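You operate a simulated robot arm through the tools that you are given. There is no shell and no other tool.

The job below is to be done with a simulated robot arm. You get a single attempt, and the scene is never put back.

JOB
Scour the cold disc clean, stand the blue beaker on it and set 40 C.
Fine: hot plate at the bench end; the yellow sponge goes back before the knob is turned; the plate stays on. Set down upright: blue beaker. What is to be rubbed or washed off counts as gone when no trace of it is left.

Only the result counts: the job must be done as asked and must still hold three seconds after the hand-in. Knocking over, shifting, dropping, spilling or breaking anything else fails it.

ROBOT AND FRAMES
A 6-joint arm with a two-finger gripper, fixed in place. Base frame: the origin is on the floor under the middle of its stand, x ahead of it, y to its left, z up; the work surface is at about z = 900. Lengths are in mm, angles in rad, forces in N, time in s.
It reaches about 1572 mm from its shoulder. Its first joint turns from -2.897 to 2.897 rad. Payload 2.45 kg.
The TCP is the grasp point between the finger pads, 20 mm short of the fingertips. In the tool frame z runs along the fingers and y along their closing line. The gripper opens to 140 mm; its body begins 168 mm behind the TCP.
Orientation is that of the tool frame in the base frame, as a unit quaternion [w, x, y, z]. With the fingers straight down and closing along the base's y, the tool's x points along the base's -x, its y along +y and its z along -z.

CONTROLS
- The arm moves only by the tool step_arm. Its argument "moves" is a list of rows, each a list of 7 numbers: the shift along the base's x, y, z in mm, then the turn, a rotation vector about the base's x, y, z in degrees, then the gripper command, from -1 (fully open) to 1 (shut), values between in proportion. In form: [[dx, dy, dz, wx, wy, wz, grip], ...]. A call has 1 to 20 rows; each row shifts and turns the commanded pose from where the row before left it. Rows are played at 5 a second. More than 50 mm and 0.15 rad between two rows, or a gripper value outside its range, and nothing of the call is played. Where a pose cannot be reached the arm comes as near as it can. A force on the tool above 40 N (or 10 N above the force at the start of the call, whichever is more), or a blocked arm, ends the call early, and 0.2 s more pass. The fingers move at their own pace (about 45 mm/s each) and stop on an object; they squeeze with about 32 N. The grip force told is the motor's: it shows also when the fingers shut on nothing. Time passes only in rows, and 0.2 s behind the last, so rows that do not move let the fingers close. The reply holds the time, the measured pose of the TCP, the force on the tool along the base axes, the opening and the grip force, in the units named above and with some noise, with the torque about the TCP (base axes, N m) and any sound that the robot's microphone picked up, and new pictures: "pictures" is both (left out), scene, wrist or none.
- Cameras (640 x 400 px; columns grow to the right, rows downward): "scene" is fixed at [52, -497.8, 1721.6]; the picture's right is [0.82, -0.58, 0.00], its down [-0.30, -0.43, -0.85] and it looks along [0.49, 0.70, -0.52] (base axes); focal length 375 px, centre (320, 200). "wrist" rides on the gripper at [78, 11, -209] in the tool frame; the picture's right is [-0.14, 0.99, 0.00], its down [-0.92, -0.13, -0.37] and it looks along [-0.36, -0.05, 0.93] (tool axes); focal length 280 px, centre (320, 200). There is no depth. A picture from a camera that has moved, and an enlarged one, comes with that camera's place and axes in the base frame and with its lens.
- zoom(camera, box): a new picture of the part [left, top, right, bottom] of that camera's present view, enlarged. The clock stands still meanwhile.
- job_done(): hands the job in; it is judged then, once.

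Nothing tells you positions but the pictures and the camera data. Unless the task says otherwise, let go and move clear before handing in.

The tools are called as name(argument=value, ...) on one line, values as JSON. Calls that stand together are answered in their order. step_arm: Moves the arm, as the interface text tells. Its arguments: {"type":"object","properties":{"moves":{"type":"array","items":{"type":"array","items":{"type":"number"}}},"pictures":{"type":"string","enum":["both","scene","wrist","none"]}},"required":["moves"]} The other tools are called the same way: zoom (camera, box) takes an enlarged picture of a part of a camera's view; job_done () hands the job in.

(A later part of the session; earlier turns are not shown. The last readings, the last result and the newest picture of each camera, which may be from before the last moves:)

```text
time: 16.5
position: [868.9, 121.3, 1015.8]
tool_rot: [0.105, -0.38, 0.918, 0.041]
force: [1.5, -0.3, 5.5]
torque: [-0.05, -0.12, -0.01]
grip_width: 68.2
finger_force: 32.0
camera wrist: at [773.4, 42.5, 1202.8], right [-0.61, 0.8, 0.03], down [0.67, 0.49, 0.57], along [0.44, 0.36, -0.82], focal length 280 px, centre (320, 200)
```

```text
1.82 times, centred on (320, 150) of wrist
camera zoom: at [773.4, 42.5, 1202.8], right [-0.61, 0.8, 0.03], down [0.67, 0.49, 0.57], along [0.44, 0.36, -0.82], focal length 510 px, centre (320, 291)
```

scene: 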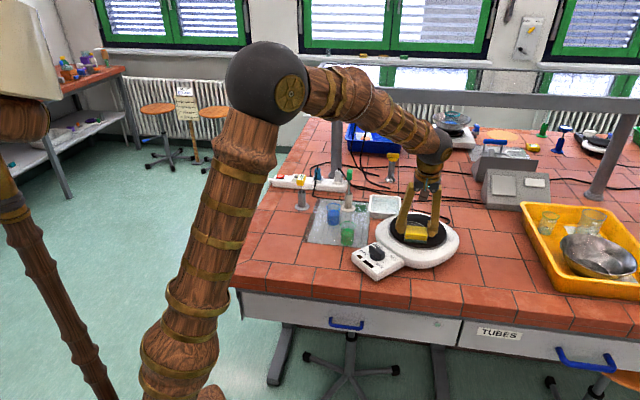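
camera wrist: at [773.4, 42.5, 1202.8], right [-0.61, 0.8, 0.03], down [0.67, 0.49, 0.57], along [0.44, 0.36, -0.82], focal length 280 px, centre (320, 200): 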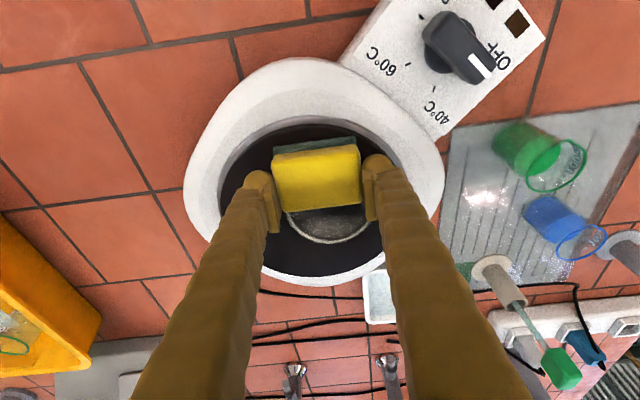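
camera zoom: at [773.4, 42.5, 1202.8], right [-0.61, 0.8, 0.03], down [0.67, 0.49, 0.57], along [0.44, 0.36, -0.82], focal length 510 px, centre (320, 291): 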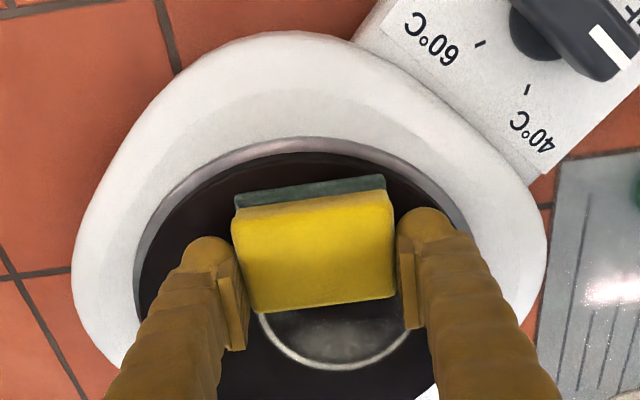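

The press is steady at about 6 N, and part of the ring remains beyond where the sponge went. I'll press slightly harder and do longer overlapping strokes across the whole ring.

step_arm(moves=[[8, 8, -0.7, 0, 0, 0, 0.5], [8, 8, 0, 0, 0, 0, 0.5], [8, 8, 0, 0, 0, 0, 0.5], [8, 8, 0, 0, 0, 0, 0.5], [8, 8, 0, 0, 0, 0, 0.5], [8, 8, 0, 0, 0, 0, 0.5], [8, 8, 0, 0, 0, 0, 0.5], [8, 8, 0, 0, 0, 0, 0.5], [0, 0, 0, 0, 0, 0, 0.5]])

zoom(camera="scene", box=[380, 190, 450, 260])

zoom(camera="wrist", box=[160, 40, 480, 260])

```text
time: 18.5
position: [933.4, 188.0, 1014.1]
tool_rot: [0.105, -0.38, 0.918, 0.041]
force: [-2.9, -7.3, 13.4]
torque: [-0.17, 0.11, 0.0]
grip_width: 68.3
finger_force: 31.8
camera wrist: at [838.0, 107.4, 1202.5], right [-0.61, 0.8, 0.03], down [0.66, 0.49, 0.57], along [0.44, 0.36, -0.82], focal length 280 px, centre (320, 200)
```

scene: 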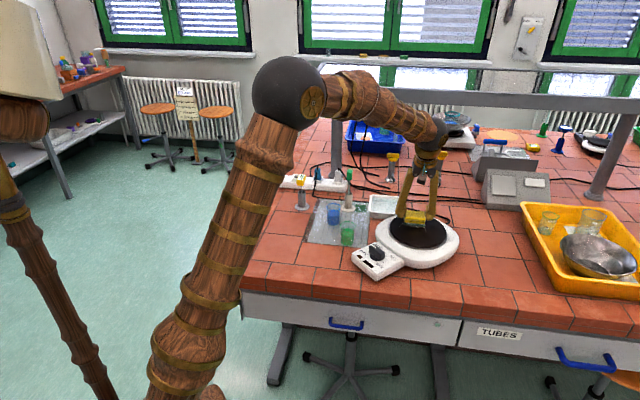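
wrist: 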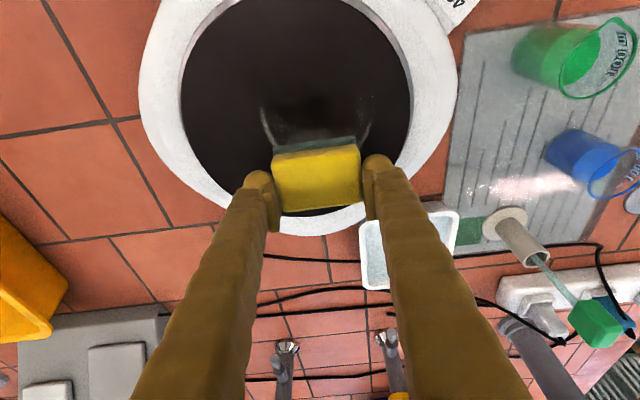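

```text
5.71 times, centred on (415, 225) of scene
camera zoom: at [52.0, -497.8, 1721.6], right [0.82, -0.58, 0.0], down [-0.3, -0.43, -0.85], along [0.49, 0.7, -0.52], focal length 2143 px, centre (-223, 57)
```

zoom: 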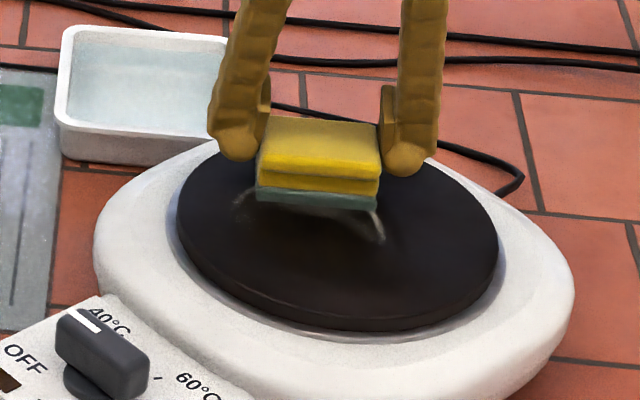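

```text
1.82 times, centred on (320, 150) of wrist
camera zoom: at [838.0, 107.4, 1202.5], right [-0.61, 0.8, 0.03], down [0.66, 0.49, 0.57], along [0.44, 0.36, -0.82], focal length 510 px, centre (320, 291)
```

zoom: 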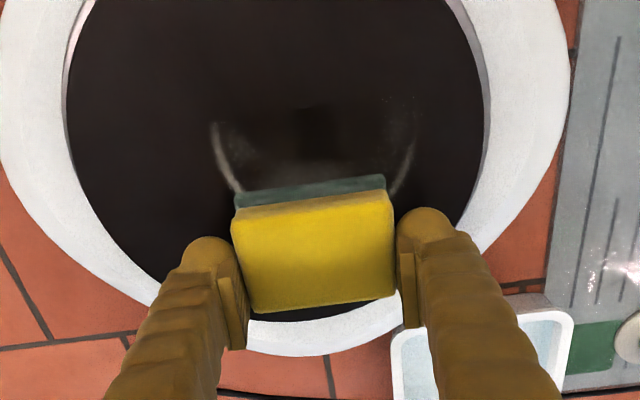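

The stain is coming off well at about 13 N; only side arcs and a faint smudge remain. I'll do passes shifted to both sides.

step_arm(moves=[[-6.5, 6.5, 0, 0, 0, 0, 0.5], [-6.5, 6.5, 0, 0, 0, 0, 0.5], [-9, -9, 0, 0, 0, 0, 0.5], [-9, -9, 0, 0, 0, 0, 0.5], [-9, -9, 0, 0, 0, 0, 0.5], [-9, -9, 0, 0, 0, 0, 0.5], [-9, -9, 0, 0, 0, 0, 0.5], [-9, -9, 0, 0, 0, 0, 0.5], [-9, -9, 0, 0, 0, 0, 0.5], [6.5, -6.5, 0, 0, 0, 0, 0.5], [6.5, -6.5, 0, 0, 0, 0, 0.5], [6.5, -6.5, 0, 0, 0, 0, 0.5], [6.5, -6.5, 0, 0, 0, 0, 0.5], [9, 9, 0, 0, 0, 0, 0.5], [9, 9, 0, 0, 0, 0, 0.5], [9, 9, 0, 0, 0, 0, 0.5], [9, 9, 0, 0, 0, 0, 0.5], [9, 9, 0, 0, 0, 0, 0.5], [9, 9, 0, 0, 0, 0, 0.5], [9, 9, 0, 0, 0, 0, 0.5]])

zoom(camera="scene", box=[380, 190, 450, 260])

zoom(camera="wrist", box=[160, 0, 480, 220])

```text
time: 19.9
position: [886.8, 166.1, 1014.2]
tool_rot: [0.106, -0.38, 0.918, 0.042]
force: [-3.1, -3.0, 8.7]
torque: [-0.2, 0.19, -0.01]
grip_width: 68.3
finger_force: 32.0
stopped in row 7: the force on the tool passed its limit at 41 N (the readings are from after the stop); the commanded pose is now the measured one
camera wrist: at [789.3, 87.1, 1202.1], right [-0.61, 0.8, 0.03], down [0.66, 0.49, 0.57], along [0.44, 0.36, -0.82], focal length 280 px, centre (320, 200)
```

scene: 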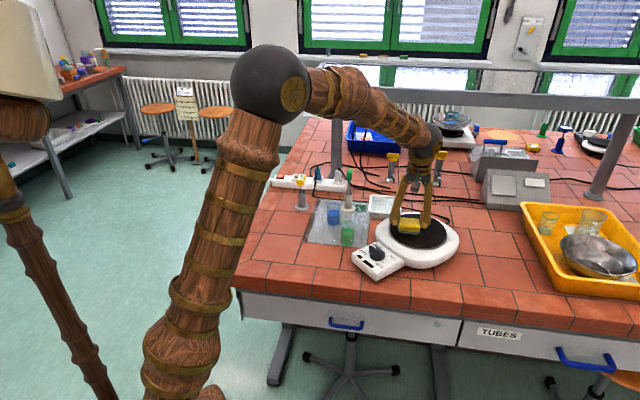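
wrist: 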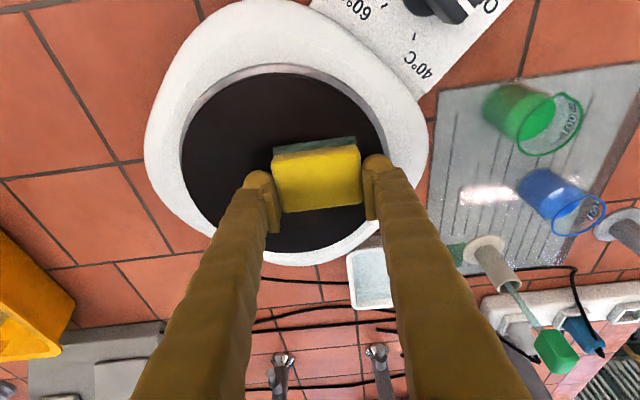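

```text
5.71 times, centred on (415, 225) of scene
camera zoom: at [52.0, -497.8, 1721.6], right [0.82, -0.58, 0.0], down [-0.3, -0.43, -0.85], along [0.49, 0.7, -0.52], focal length 2143 px, centre (-223, 57)
```

zoom: 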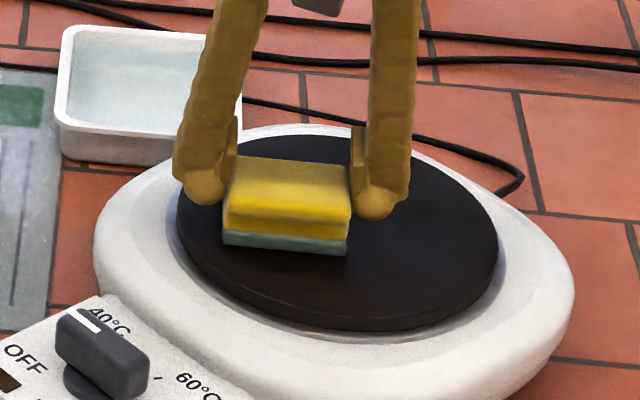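

```text
1.82 times, centred on (320, 110) of wrist
camera zoom: at [789.3, 87.1, 1202.1], right [-0.61, 0.8, 0.03], down [0.66, 0.49, 0.57], along [0.44, 0.36, -0.82], focal length 510 px, centre (320, 364)
```

zoom: 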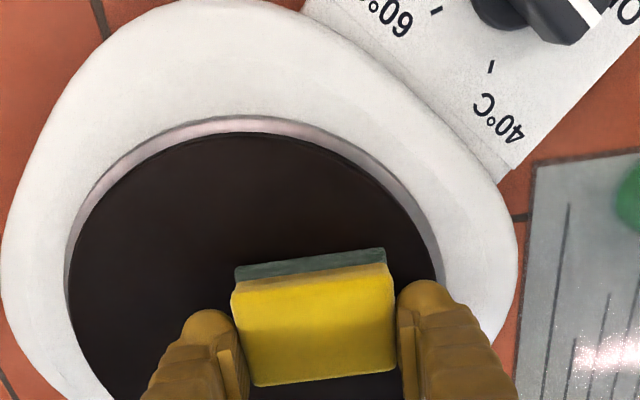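

Nearly all of the stain is gone; a friction peak stopped the stroke. I'll carry on more gently and slowly, covering the other side.

step_arm(moves=[[-4, -4, 0.3, 0, 0, 0, 0.5], [-6, -6, 0, 0, 0, 0, 0.5], [-6, -6, 0, 0, 0, 0, 0.5], [5, -5, 0, 0, 0, 0, 0.5], [5, -5, 0, 0, 0, 0, 0.5], [5, -5, 0, 0, 0, 0, 0.5], [5, -5, 0, 0, 0, 0, 0.5], [5, -5, 0, 0, 0, 0, 0.5], [6, 6, 0, 0, 0, 0, 0.5], [6, 6, 0, 0, 0, 0, 0.5], [6, 6, 0, 0, 0, 0, 0.5], [6, 6, 0, 0, 0, 0, 0.5], [6, 6, 0, 0, 0, 0, 0.5], [6, 6, 0, 0, 0, 0, 0.5], [6, 6, 0, 0, 0, 0, 0.5], [6, 6, 0, 0, 0, 0, 0.5], [6, 6, 0, 0, 0, 0, 0.5], [6, 6, 0, 0, 0, 0, 0.5], [0, 0, 0, 0, 0, 0, 0.5]])

zoom(camera="scene", box=[380, 190, 450, 260])

zoom(camera="wrist", box=[160, 0, 480, 220])

```text
time: 23.9
position: [953.4, 186.9, 1015.4]
tool_rot: [0.107, -0.38, 0.918, 0.042]
force: [-4.3, -9.7, 14.6]
torque: [-0.26, 0.18, 0.03]
grip_width: 68.3
finger_force: 32.4
camera wrist: at [857.1, 106.6, 1201.9], right [-0.6, 0.8, 0.03], down [0.66, 0.49, 0.57], along [0.44, 0.36, -0.82], focal length 280 px, centre (320, 200)
```

scene: 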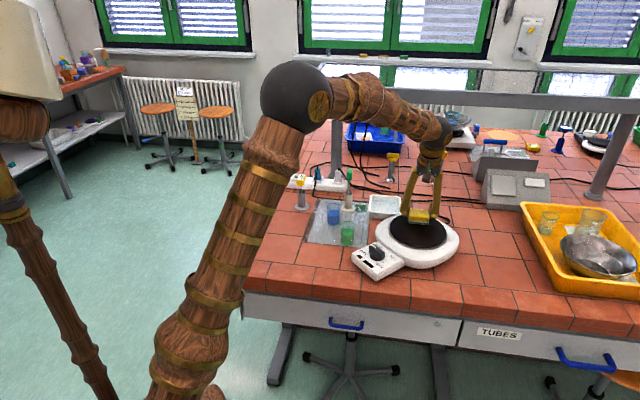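
wrist: 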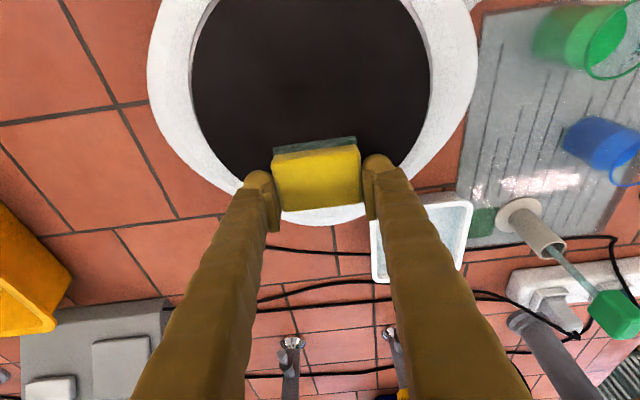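

```text
5.71 times, centred on (415, 225) of scene
camera zoom: at [52.0, -497.8, 1721.6], right [0.82, -0.58, 0.0], down [-0.3, -0.43, -0.85], along [0.49, 0.7, -0.52], focal length 2143 px, centre (-223, 57)
```

zoom: 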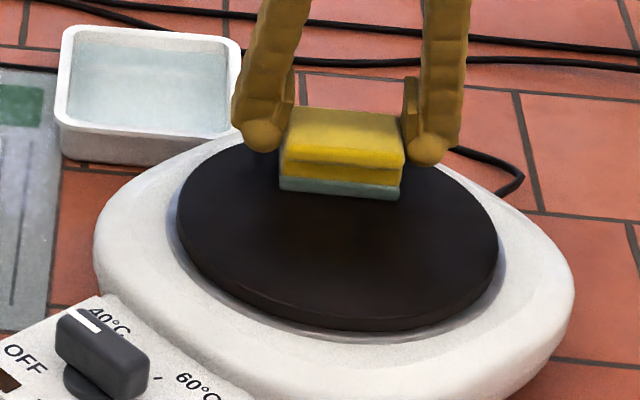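

```text
1.82 times, centred on (320, 110) of wrist
camera zoom: at [857.1, 106.6, 1201.9], right [-0.6, 0.8, 0.03], down [0.66, 0.49, 0.57], along [0.44, 0.36, -0.82], focal length 510 px, centre (320, 364)
```

zoom: 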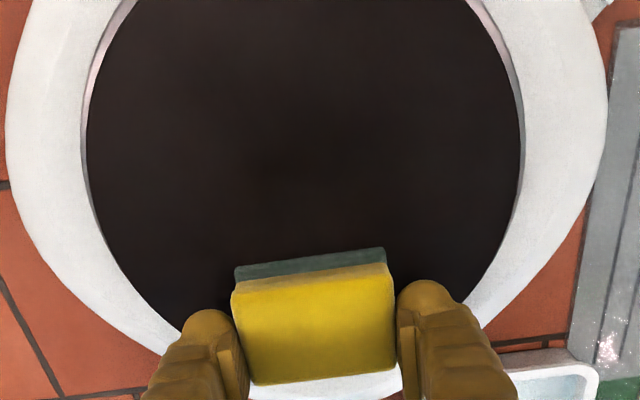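

The visible disc surface looks clean. I'll lift off and shift aside so I can inspect the whole disc.

step_arm(moves=[[0, 0, 10, 0, 0, 0, 0.5], [0, 0, 30, 0, 0, 0, 0.5], [-10, 10, 35, 0, 0, 0, 0.5], [-25, 15, 35, 0, 0, 0, 0.5], [-30, 15, 10, 0, 0, 0, 0.5], [-30, 15, 0, 0, 0, 0, 0.5], [0, 0, 0, 0, 0, 0, 0.5]])

zoom(camera="wrist", box=[100, 20, 340, 220])

zoom(camera="scene", box=[370, 190, 470, 270])

```text
time: 25.5
position: [858.1, 244.4, 1135.9]
tool_rot: [0.106, -0.38, 0.918, 0.042]
force: [-0.4, 0.1, -0.5]
torque: [0.01, -0.03, 0.0]
grip_width: 68.5
finger_force: 31.9
camera wrist: at [762.2, 164.3, 1322.7], right [-0.61, 0.8, 0.03], down [0.66, 0.49, 0.57], along [0.44, 0.36, -0.82], focal length 280 px, centre (320, 200)
```

scene: 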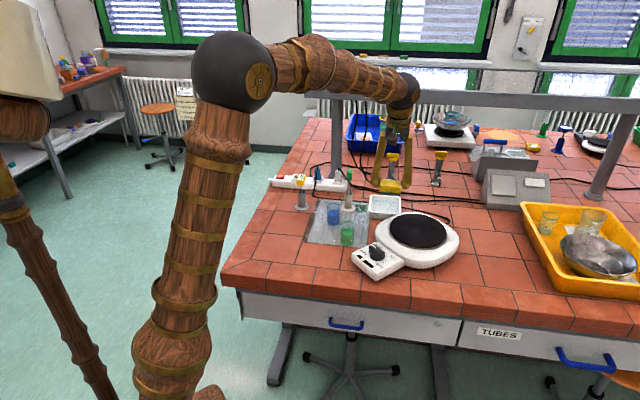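
wrist: 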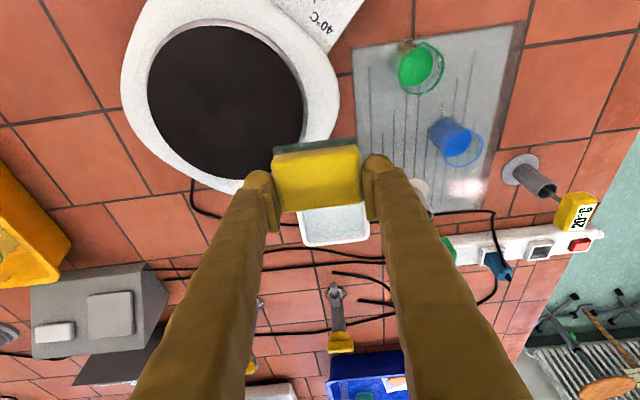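

```text
2.00 times, centred on (220, 120) of wrist
camera zoom: at [762.2, 164.3, 1322.7], right [-0.61, 0.8, 0.03], down [0.66, 0.49, 0.57], along [0.44, 0.36, -0.82], focal length 561 px, centre (520, 360)
```

zoom: 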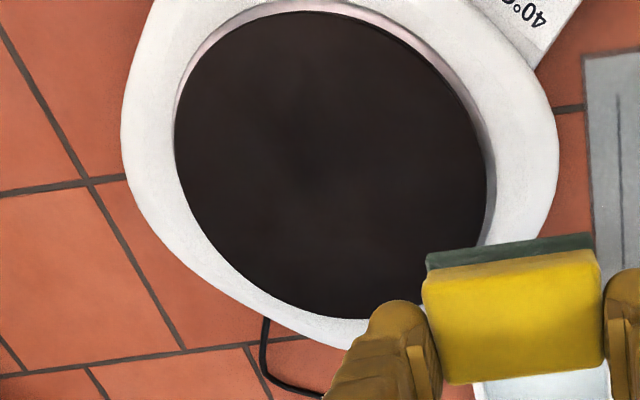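

```text
5.00 times, centred on (420, 230) of scene
camera zoom: at [52.0, -497.8, 1721.6], right [0.82, -0.58, 0.0], down [-0.3, -0.43, -0.85], along [0.49, 0.7, -0.52], focal length 1875 px, centre (-180, 50)
```

zoom: 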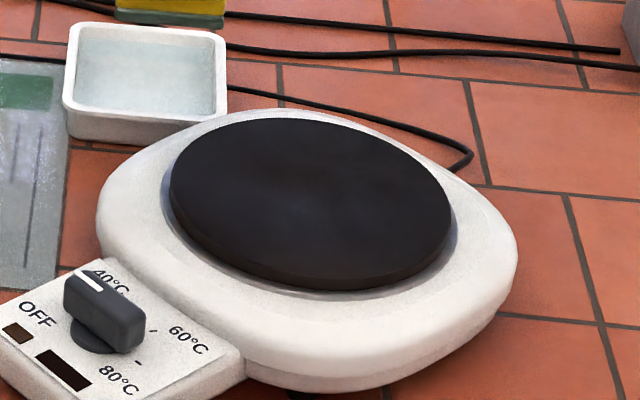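

The disc looks clean from both cameras. I'll take enlarged looks for faint traces before putting the sponge back.

zoom(camera="wrist", box=[145, 20, 235, 100])

zoom(camera="wrist", box=[215, 40, 305, 120])

zoom(camera="wrist", box=[180, 100, 300, 190])

zoom(camera="scene", box=[385, 205, 455, 255])

```text
5.00 times, centred on (190, 60) of wrist
camera zoom: at [762.2, 164.3, 1322.7], right [-0.61, 0.8, 0.03], down [0.66, 0.49, 0.57], along [0.44, 0.36, -0.82], focal length 1402 px, centre (970, 900)
```

zoom: 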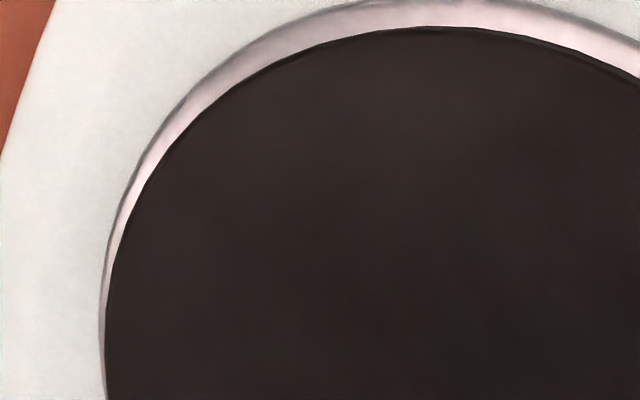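

```text
5.00 times, centred on (260, 80) of wrist
camera zoom: at [762.2, 164.3, 1322.7], right [-0.61, 0.8, 0.03], down [0.66, 0.49, 0.57], along [0.44, 0.36, -0.82], focal length 1402 px, centre (620, 800)
```

zoom: 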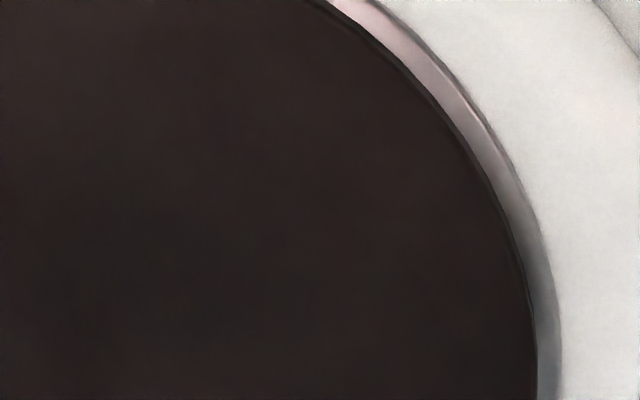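

```text
4.44 times, centred on (240, 145) of wrist
camera zoom: at [762.2, 164.3, 1322.7], right [-0.61, 0.8, 0.03], down [0.66, 0.49, 0.57], along [0.44, 0.36, -0.82], focal length 1246 px, centre (676, 444)
```

zoom: 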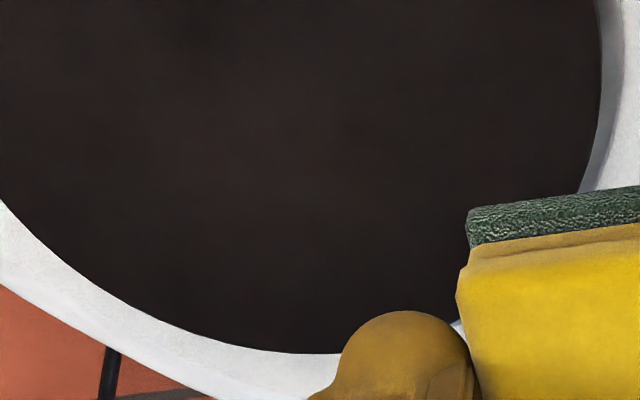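

```text
8.00 times, centred on (420, 230) of scene
camera zoom: at [52.0, -497.8, 1721.6], right [0.82, -0.58, 0.0], down [-0.3, -0.43, -0.85], along [0.49, 0.7, -0.52], focal length 3000 px, centre (-480, -40)
```

zoom: 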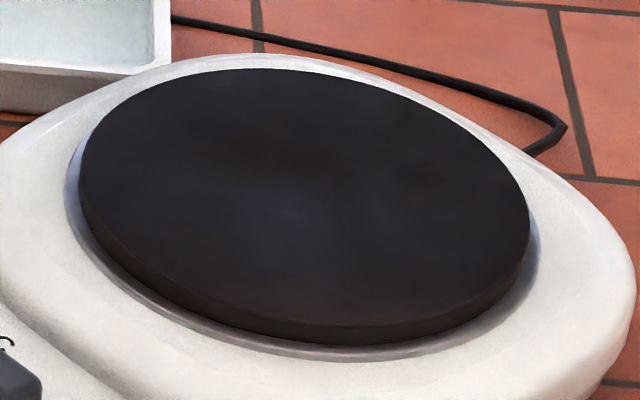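

No trace is visible. I'll compare the plate's position with the first picture using the same zoom box.

zoom(camera="scene", box=[340, 200, 480, 290])

```text
4.44 times, centred on (410, 245) of scene
camera zoom: at [52.0, -497.8, 1721.6], right [0.82, -0.58, 0.0], down [-0.3, -0.43, -0.85], along [0.49, 0.7, -0.52], focal length 1667 px, centre (-80, 0)
```

zoom: 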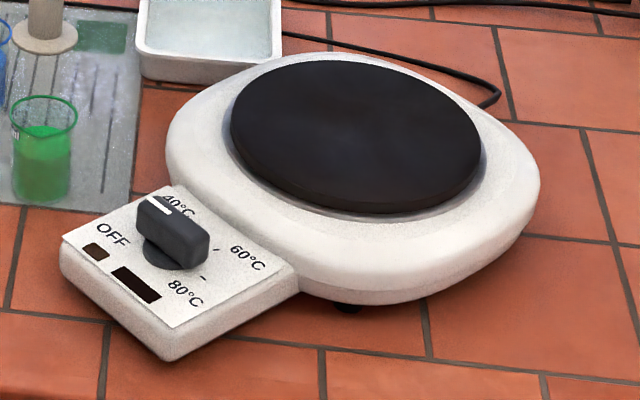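

The plate has not moved and the knob is still at OFF. Now I'll carry the sponge back along the same path to above its original spot.

step_arm(moves=[[-11, 42, 0, 0, 0, 0, 0.5], [-11, 42, 0, 0, 0, 0, 0.5], [-11, 42, 0, 0, 0, 0, 0.5], [-11, 42, 0, 0, 0, 0, 0.5], [-11, 42, 0, 0, 0, 0, 0.5], [-11, 42, 0, 0, 0, 0, 0.5], [-11, 42, -10, 0, 0, 0, 0.5], [-18, 1, -42, 0, 0, 0, 0.5], [25, 25, -20, 0, 0, 0, 0.5], [14, 14, 0, 0, 0, 0, 0.5], [0, 0, 0, 0, 0, 0, 0.5]])

zoom(camera="wrist", box=[220, 80, 440, 220])

zoom(camera="scene", box=[265, 100, 375, 220])

```text
time: 27.9
position: [802.4, 577.7, 1061.1]
tool_rot: [0.106, -0.38, 0.918, 0.042]
force: [1.2, -0.9, -0.9]
torque: [0.01, 0.02, 0.01]
grip_width: 68.2
finger_force: 32.5
camera wrist: at [705.8, 497.5, 1248.5], right [-0.61, 0.8, 0.03], down [0.66, 0.49, 0.57], along [0.44, 0.36, -0.82], focal length 280 px, centre (320, 200)
```

scene: 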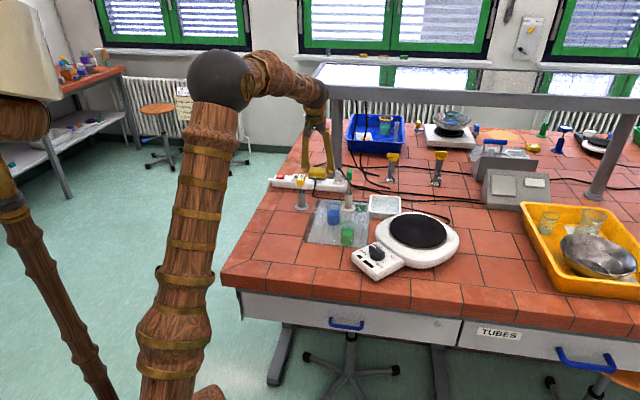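
wrist: 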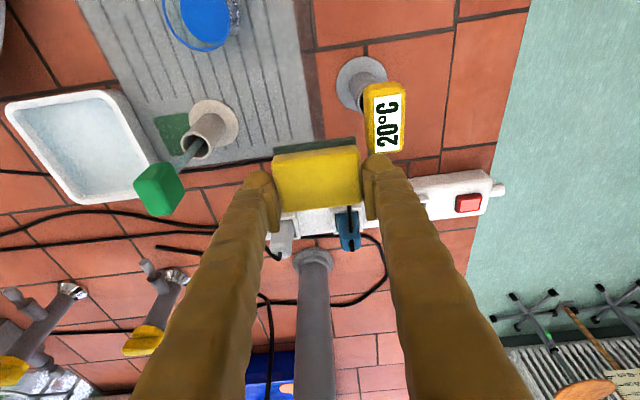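

```text
2.86 times, centred on (330, 150) of wrist
camera zoom: at [705.8, 497.5, 1248.5], right [-0.61, 0.8, 0.03], down [0.66, 0.49, 0.57], along [0.44, 0.36, -0.82], focal length 801 px, centre (291, 343)
```

zoom: 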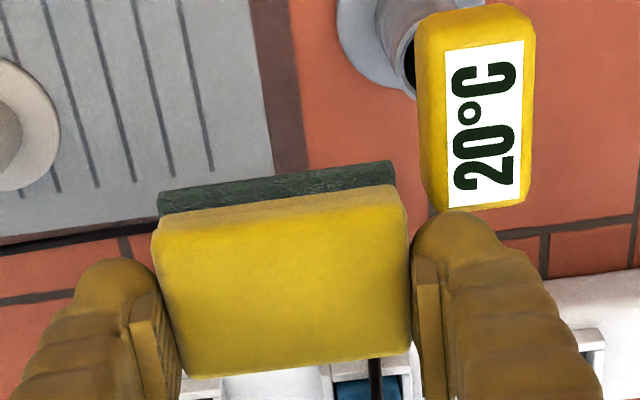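

```text
3.33 times, centred on (320, 160) of scene
camera zoom: at [52.0, -497.8, 1721.6], right [0.82, -0.58, 0.0], down [-0.3, -0.43, -0.85], along [0.49, 0.7, -0.52], focal length 1250 px, centre (320, 333)
```

zoom: 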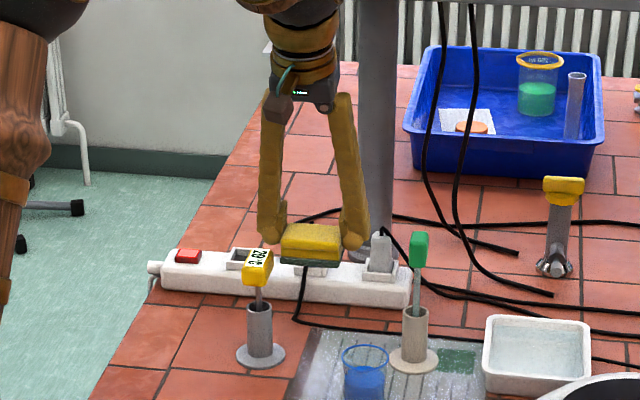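

I'm at the familiar pre-descent point with the sponge still held squarely. I'll go forward the last bit and lower it to its original place, watching the force.

step_arm(moves=[[15, 14, 0, 0, 0, 0, 0.5], [15, 13.5, 0, 0, 0, 0, 0.5], [0, 0, -25, 0, 0, 0, 0.5], [0, 0, -30, 0, 0, 0, 0.5], [0, 0, -30, 0, 0, 0, 0.5], [0, 0, -20, 0, 0, 0, 0.5], [0, 0, -10, 0, 0, 0, 0.5], [0, 0, 0, 0, 0, 0, 0.5]])

zoom(camera="wrist", box=[220, 80, 440, 220])

zoom(camera="scene", box=[265, 120, 375, 220])

```text
time: 29.7
position: [834.5, 602.9, 947.9]
tool_rot: [0.107, -0.38, 0.918, 0.042]
force: [0.9, 0.0, 0.4]
torque: [0.0, 0.01, 0.03]
grip_width: 68.3
finger_force: 31.4
camera wrist: at [737.2, 522.3, 1135.1], right [-0.61, 0.8, 0.03], down [0.66, 0.49, 0.57], along [0.44, 0.36, -0.82], focal length 280 px, centre (320, 200)
```

scene: 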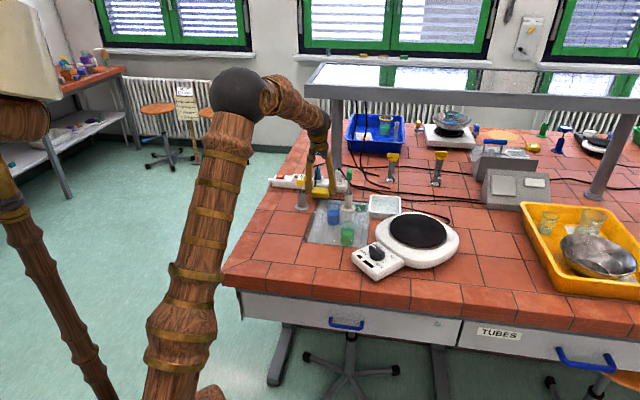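
wrist: 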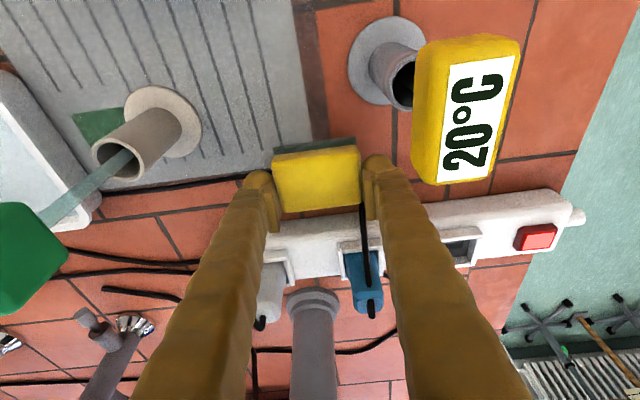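

```text
2.86 times, centred on (330, 150) of wrist
camera zoom: at [737.2, 522.3, 1135.1], right [-0.61, 0.8, 0.03], down [0.66, 0.49, 0.57], along [0.44, 0.36, -0.82], focal length 801 px, centre (291, 343)
```

zoom: 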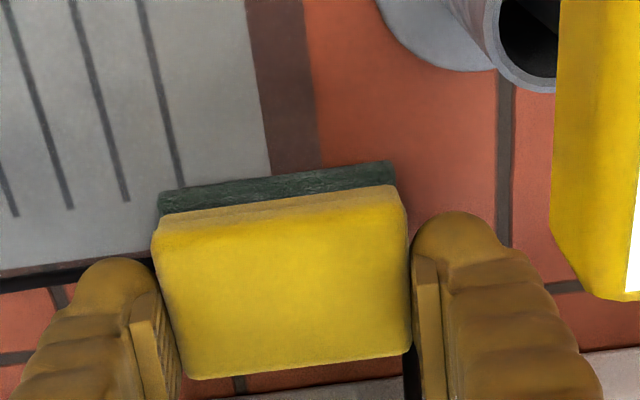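

```text
4.00 times, centred on (320, 170) of scene
camera zoom: at [52.0, -497.8, 1721.6], right [0.82, -0.58, 0.0], down [-0.3, -0.43, -0.85], along [0.49, 0.7, -0.52], focal length 1500 px, centre (320, 320)
```

zoom: 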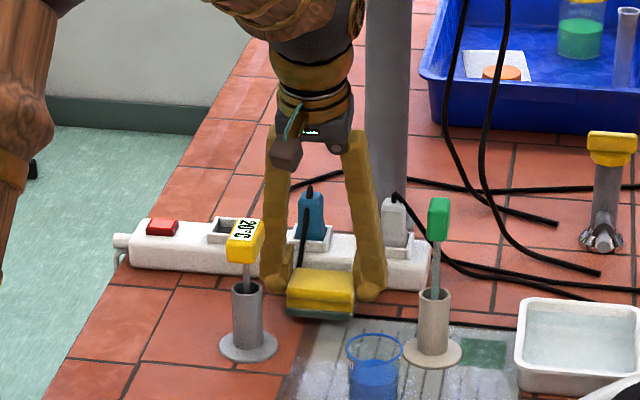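

The sponge hovers about 10 mm above its original spot. I'll lower it the rest of the way and check for light contact.

step_arm(moves=[[0, 0, -4, 0, 0, 0, 0.5], [0, 0, -3, 0, 0, 0, 0.5], [0, 0, -1.5, 0, 0, 0, 0.5], [0, 0, 0, 0, 0, 0, 0.5]], pictures="none")

```text
time: 30.7
position: [834.6, 602.8, 938.9]
tool_rot: [0.106, -0.38, 0.918, 0.042]
force: [0.3, 0.5, -0.1]
torque: [0.0, 0.01, -0.01]
grip_width: 68.2
finger_force: 31.9
```

step_arm(moves=[[0, 0, -1, 0, 0, 0, 0.5], [0, 0, -0.7, 0, 0, 0, 0.5], [0, 0, 0, 0, 0, 0, 0.5]], pictures="none")

```text
time: 31.5
position: [833.3, 602.3, 937.3]
tool_rot: [0.106, -0.38, 0.918, 0.042]
force: [0.0, -0.4, 0.0]
torque: [0.01, -0.03, 0.0]
grip_width: 68.3
finger_force: 31.9
```

No contact is felt yet at z 937.3. I'll keep lowering in 1 mm steps.

step_arm(moves=[[0, 0, -1, 0, 0, 0, 0.5], [0, 0, -1, 0, 0, 0, 0.5], [0, 0, 0, 0, 0, 0, 0.5]], pictures="none")

```text
time: 32.3
position: [833.8, 602.7, 936.8]
tool_rot: [0.107, -0.38, 0.918, 0.042]
force: [-5.5, -3.5, 20.4]
torque: [-0.08, 0.23, -0.03]
grip_width: 68.4
finger_force: 31.8
```

The sponge is seated (20 N press). I'll relax slightly, open the fingers to the previous width and rise straight up.

step_arm(moves=[[0, 0, 1.2, 0, 0, 0, 0.5], [0, 0, 0, 0, 0, 0, -0.1], [0, 0, 0, 0, 0, 0, -0.29], [0, 0, 0, 0, 0, 0, -0.29], [0, 0, 5, 0, 0, 0, -0.29], [0, 0, 20, 0, 0, 0, -0.29], [0, 0, 10, 0, 0, 0, -0.29], [0, 0, 0, 0, 0, 0, -0.29]])

zoom(camera="wrist", box=[220, 80, 440, 220])

zoom(camera="scene", box=[265, 120, 375, 220])

```text
time: 34.1
position: [833.9, 602.0, 971.0]
tool_rot: [0.106, -0.381, 0.918, 0.042]
force: [-0.5, 0.9, 0.5]
torque: [-0.03, 0.02, 0.0]
grip_width: 90.6
finger_force: 0.2
camera wrist: at [737.1, 522.8, 1158.7], right [-0.61, 0.8, 0.03], down [0.66, 0.49, 0.57], along [0.44, 0.36, -0.82], focal length 280 px, centre (320, 200)
```

scene: 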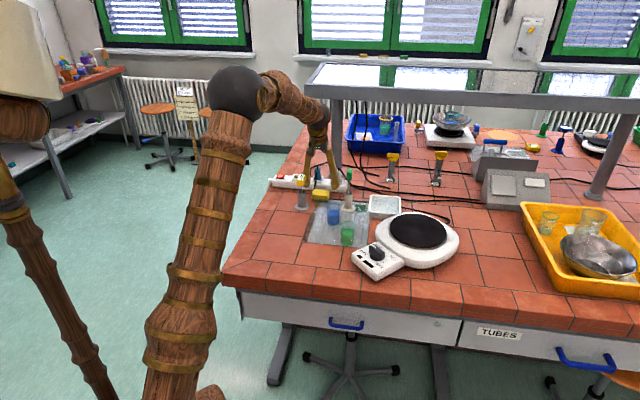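
wrist: 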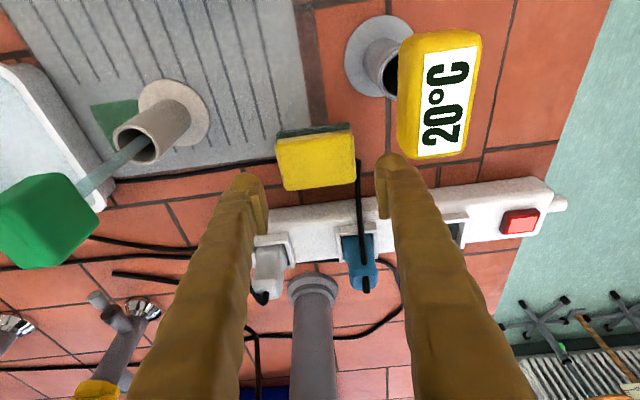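

```text
2.86 times, centred on (330, 150) of wrist
camera zoom: at [737.1, 522.8, 1158.7], right [-0.61, 0.8, 0.03], down [0.66, 0.49, 0.57], along [0.44, 0.36, -0.82], focal length 801 px, centre (291, 343)
```

zoom: 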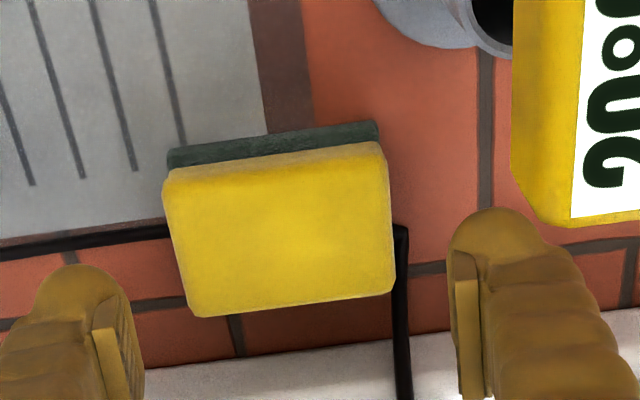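

```text
4.00 times, centred on (320, 170) of scene
camera zoom: at [52.0, -497.8, 1721.6], right [0.82, -0.58, 0.0], down [-0.3, -0.43, -0.85], along [0.49, 0.7, -0.52], focal length 1500 px, centre (320, 320)
```

zoom: 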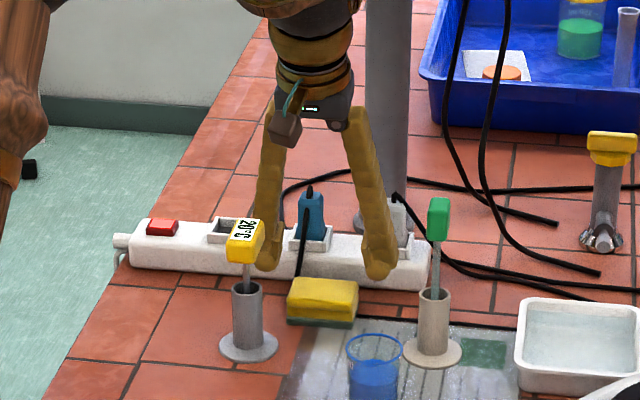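

The sponge is back exactly where it was. I'll rise, back away from the shelf, level the tool and take a look at the beakers.

step_arm(moves=[[0, 0, 35, 0, 0, 0, -0.29], [0, 0, 35, 0, 0, 0, -0.29], [0, 0, 21, 0, 0, 0, -0.29], [-20, -20, 0, 0, 0, 0, -0.29], [-30, -30, 0, 0, 0, 0, -0.29], [-30, -30, 15, 0, 0, 0, -0.29], [-10, -40, 20, 0, 0, 0, -0.4], [-10, -40, 20, -4.6, 4.6, 0, -0.4], [-10, -40, 13, -4.6, 4.6, 0, -0.4], [-8, -20, 0, 0, 0, 0, -0.4], [0, 0, 0, 0, 0, 0, -0.4]])

zoom(camera="wrist", box=[200, 60, 440, 240])

zoom(camera="scene", box=[290, 160, 390, 250])

```text
time: 36.5
position: [716.6, 381.2, 1130.4]
tool_rot: [0.002, -0.382, 0.924, -0.001]
force: [-0.7, 0.0, 0.9]
torque: [-0.01, -0.02, -0.03]
grip_width: 97.8
finger_force: 0.0
camera wrist: at [651.3, 332.7, 1341.0], right [-0.6, 0.8, 0.0], down [0.74, 0.56, 0.37], along [0.3, 0.22, -0.93], focal length 280 px, centre (320, 200)
```

scene: 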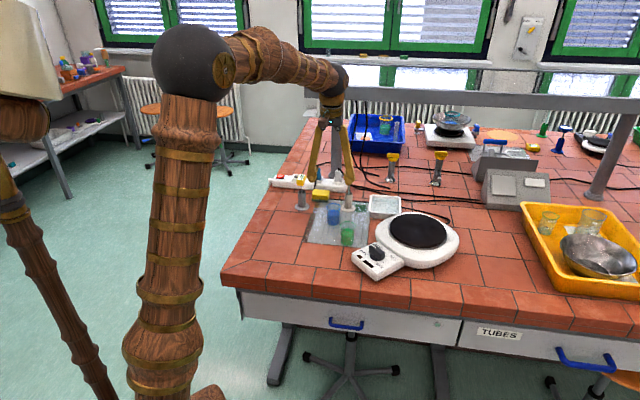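
wrist: 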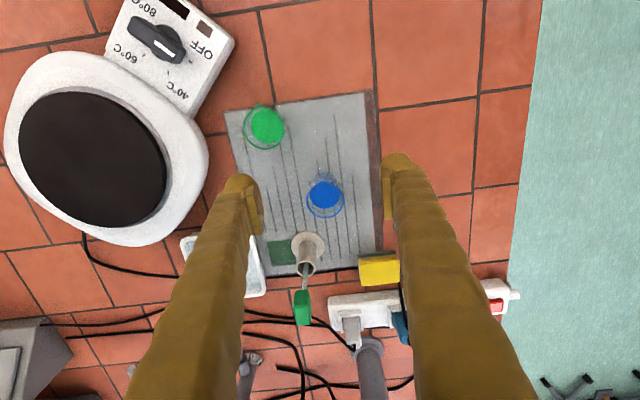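

```text
2.22 times, centred on (320, 150) of wrist
camera zoom: at [651.3, 332.7, 1341.0], right [-0.6, 0.8, 0.0], down [0.74, 0.56, 0.37], along [0.3, 0.22, -0.93], focal length 623 px, centre (320, 311)
```

zoom: 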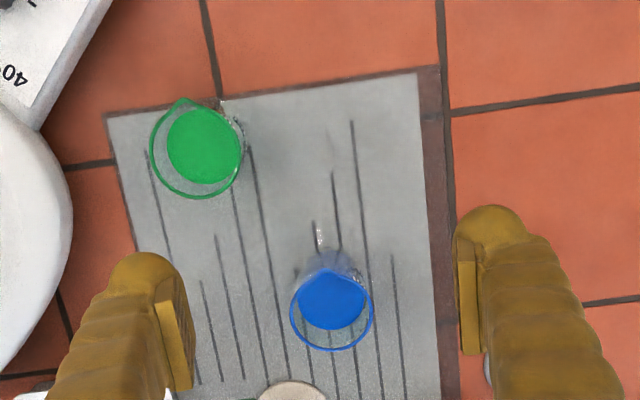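

```text
4.44 times, centred on (340, 205) of scene
camera zoom: at [52.0, -497.8, 1721.6], right [0.82, -0.58, 0.0], down [-0.3, -0.43, -0.85], along [0.49, 0.7, -0.52], focal length 1667 px, centre (231, 178)
```

zoom: 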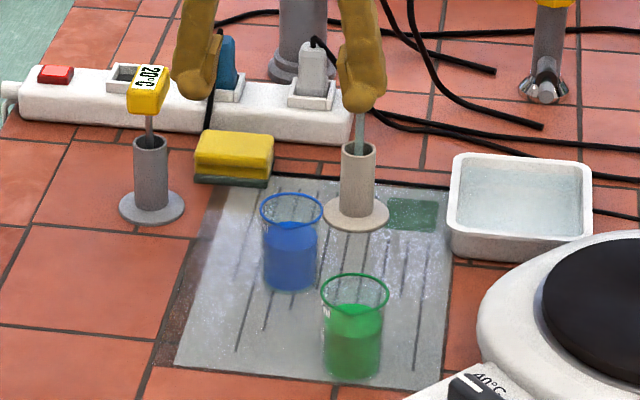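

The blue beaker is near (763, 427) with its rim around z 967. I'll zoom in further to pin down its centre.

zoom(camera="wrist", box=[290, 160, 360, 230])

zoom(camera="scene", box=[315, 190, 365, 240])

zoom(camera="wrist", box=[100, 0, 240, 110])

```text
5.71 times, centred on (325, 195) of wrist
camera zoom: at [651.3, 332.7, 1341.0], right [-0.6, 0.8, 0.0], down [0.74, 0.56, 0.37], along [0.3, 0.22, -0.93], focal length 1602 px, centre (291, 229)
```

zoom: 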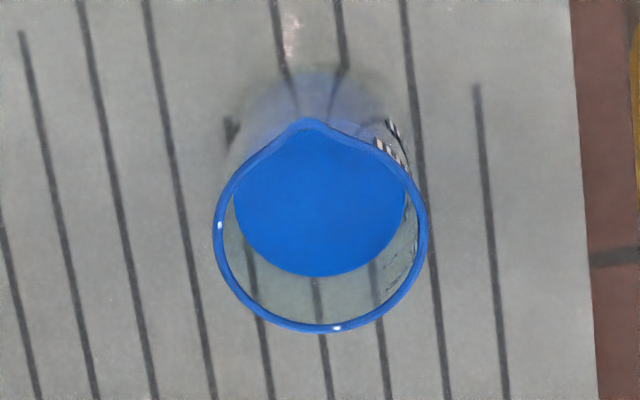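

```text
8.00 times, centred on (340, 215) of scene
camera zoom: at [52.0, -497.8, 1721.6], right [0.82, -0.58, 0.0], down [-0.3, -0.43, -0.85], along [0.49, 0.7, -0.52], focal length 3000 px, centre (160, 80)
```

zoom: 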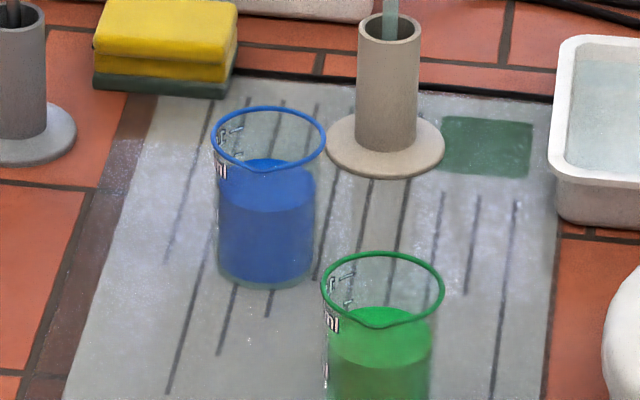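

```text
3.64 times, centred on (170, 55) of wrist
camera zoom: at [651.3, 332.7, 1341.0], right [-0.6, 0.8, 0.0], down [0.74, 0.56, 0.37], along [0.3, 0.22, -0.93], focal length 1020 px, centre (866, 727)
```

zoom: 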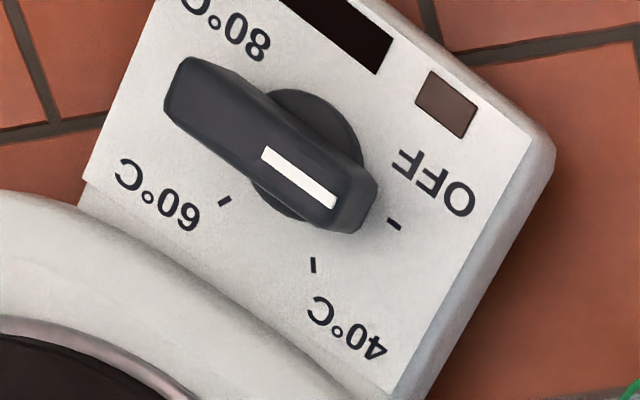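

The beaker centre is about (764, 427.5), with a rim diameter near 54 mm and its spout pointing back toward the robot. On the knob, OFF is at +90° in base angles and 40 °C at +30°, so it needs a turn of -60°. I'll go over the blue beaker now.

step_arm(moves=[[16, 15.5, -15, 0, 0, 0, -0.43], [16, 15.5, -25, 0, 0, 0, -0.43], [15.2, 15, -30, 0, 0, 0, -0.43], [0, 0, -30, 0, 0, 0, -0.43], [0, 0, -20, 0, 0, 0, -0.43], [0, 0, 0, 0, 0, 0, -0.43]])

zoom(camera="wrist", box=[220, 90, 420, 250])

zoom(camera="scene", box=[290, 160, 390, 250])

```text
time: 37.9
position: [766.1, 425.3, 1010.3]
tool_rot: [0.002, -0.382, 0.924, 0.0]
force: [-0.2, -0.4, 0.9]
torque: [-0.02, -0.02, 0.0]
grip_width: 100.2
finger_force: 0.0
camera wrist: at [701.1, 378.5, 1220.7], right [-0.6, 0.8, 0.0], down [0.74, 0.56, 0.37], along [0.3, 0.22, -0.93], focal length 280 px, centre (320, 200)
```

scene: 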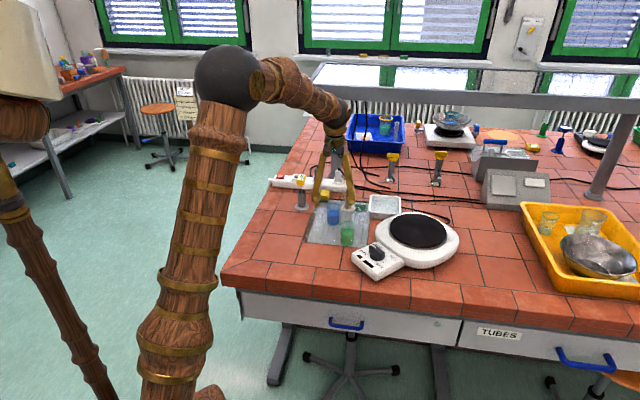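
wrist: 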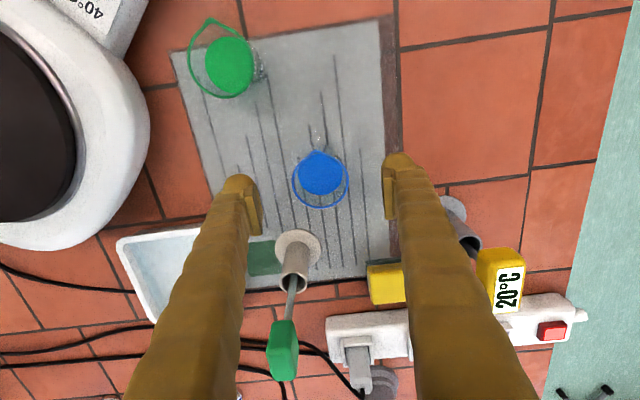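

```text
2.50 times, centred on (320, 170) of wrist
camera zoom: at [701.1, 378.5, 1220.7], right [-0.6, 0.8, 0.0], down [0.74, 0.56, 0.37], along [0.3, 0.22, -0.93], focal length 701 px, centre (320, 275)
```

zoom: 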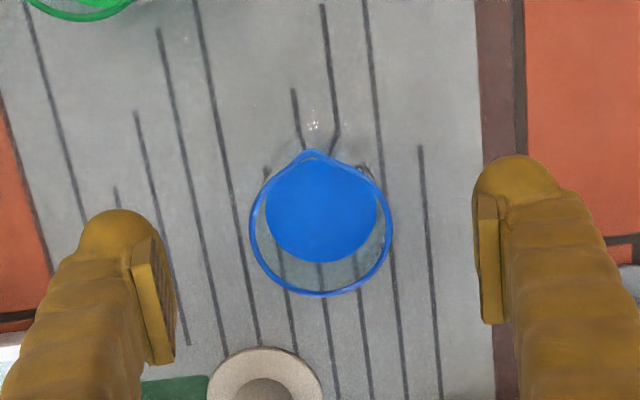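

```text
4.44 times, centred on (340, 205) of scene
camera zoom: at [52.0, -497.8, 1721.6], right [0.82, -0.58, 0.0], down [-0.3, -0.43, -0.85], along [0.49, 0.7, -0.52], focal length 1667 px, centre (231, 178)
```

zoom: 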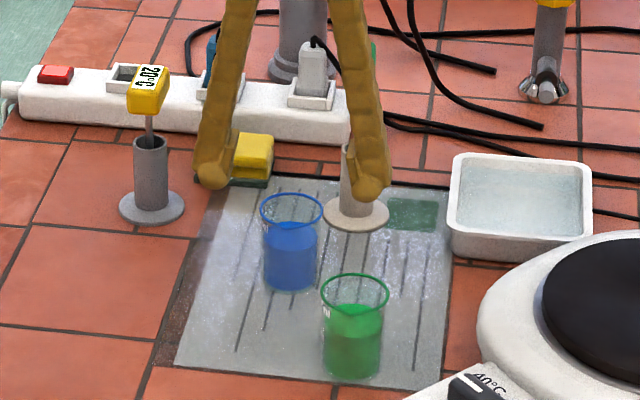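

The beaker centre refines to (764.2, 426.7), right under the gripper. I'll descend to mid-height of the beaker and close on it.

step_arm(moves=[[0, 0, -25, 0, 0, 0, -0.43], [0, 0, -25, 0, 0, 0, -0.43], [0, 0, -15, 0, 0, 0, -0.43], [0, 0, -9, 0, 0, 0, -0.43], [0, 0, 0, 0, 0, 0, -0.43]])

zoom(camera="wrist", box=[220, 90, 420, 250])

zoom(camera="scene", box=[290, 160, 390, 250])

```text
time: 39.1
position: [763.8, 428.0, 934.5]
tool_rot: [0.002, -0.383, 0.924, -0.001]
force: [-0.5, 0.5, -0.2]
torque: [0.01, -0.03, -0.01]
grip_width: 99.9
finger_force: 0.0
camera wrist: at [698.7, 378.8, 1145.5], right [-0.6, 0.8, 0.0], down [0.74, 0.56, 0.37], along [0.3, 0.22, -0.93], focal length 280 px, centre (320, 200)
```

scene: 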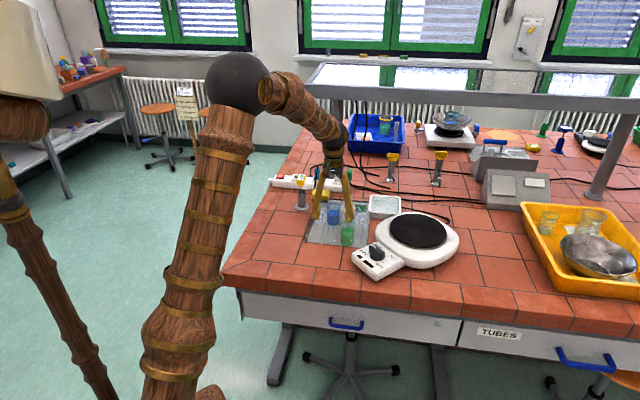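
wrist: 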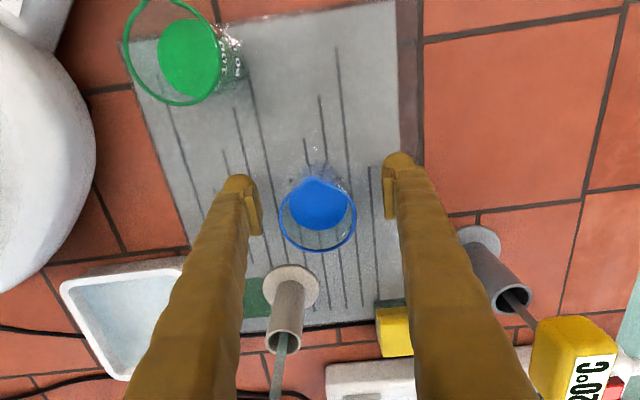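

```text
2.50 times, centred on (320, 170) of wrist
camera zoom: at [698.7, 378.8, 1145.5], right [-0.6, 0.8, 0.0], down [0.74, 0.56, 0.37], along [0.3, 0.22, -0.93], focal length 701 px, centre (320, 275)
```

zoom: 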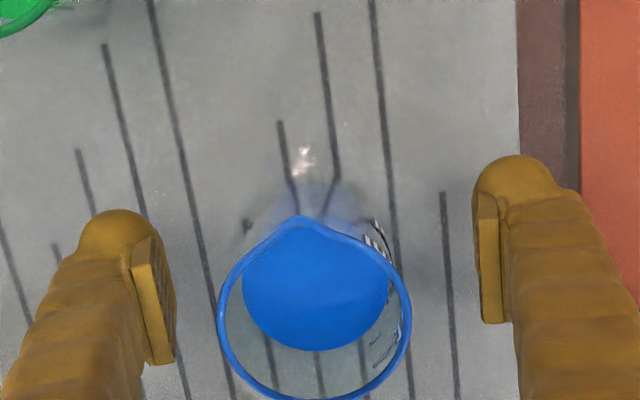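

```text
4.44 times, centred on (340, 205) of scene
camera zoom: at [52.0, -497.8, 1721.6], right [0.82, -0.58, 0.0], down [-0.3, -0.43, -0.85], along [0.49, 0.7, -0.52], focal length 1667 px, centre (231, 178)
```

zoom: 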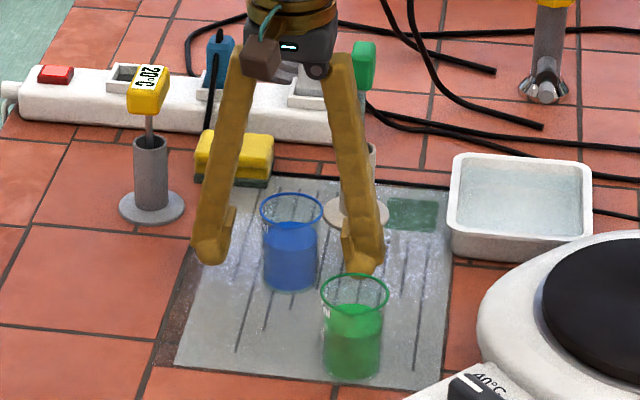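

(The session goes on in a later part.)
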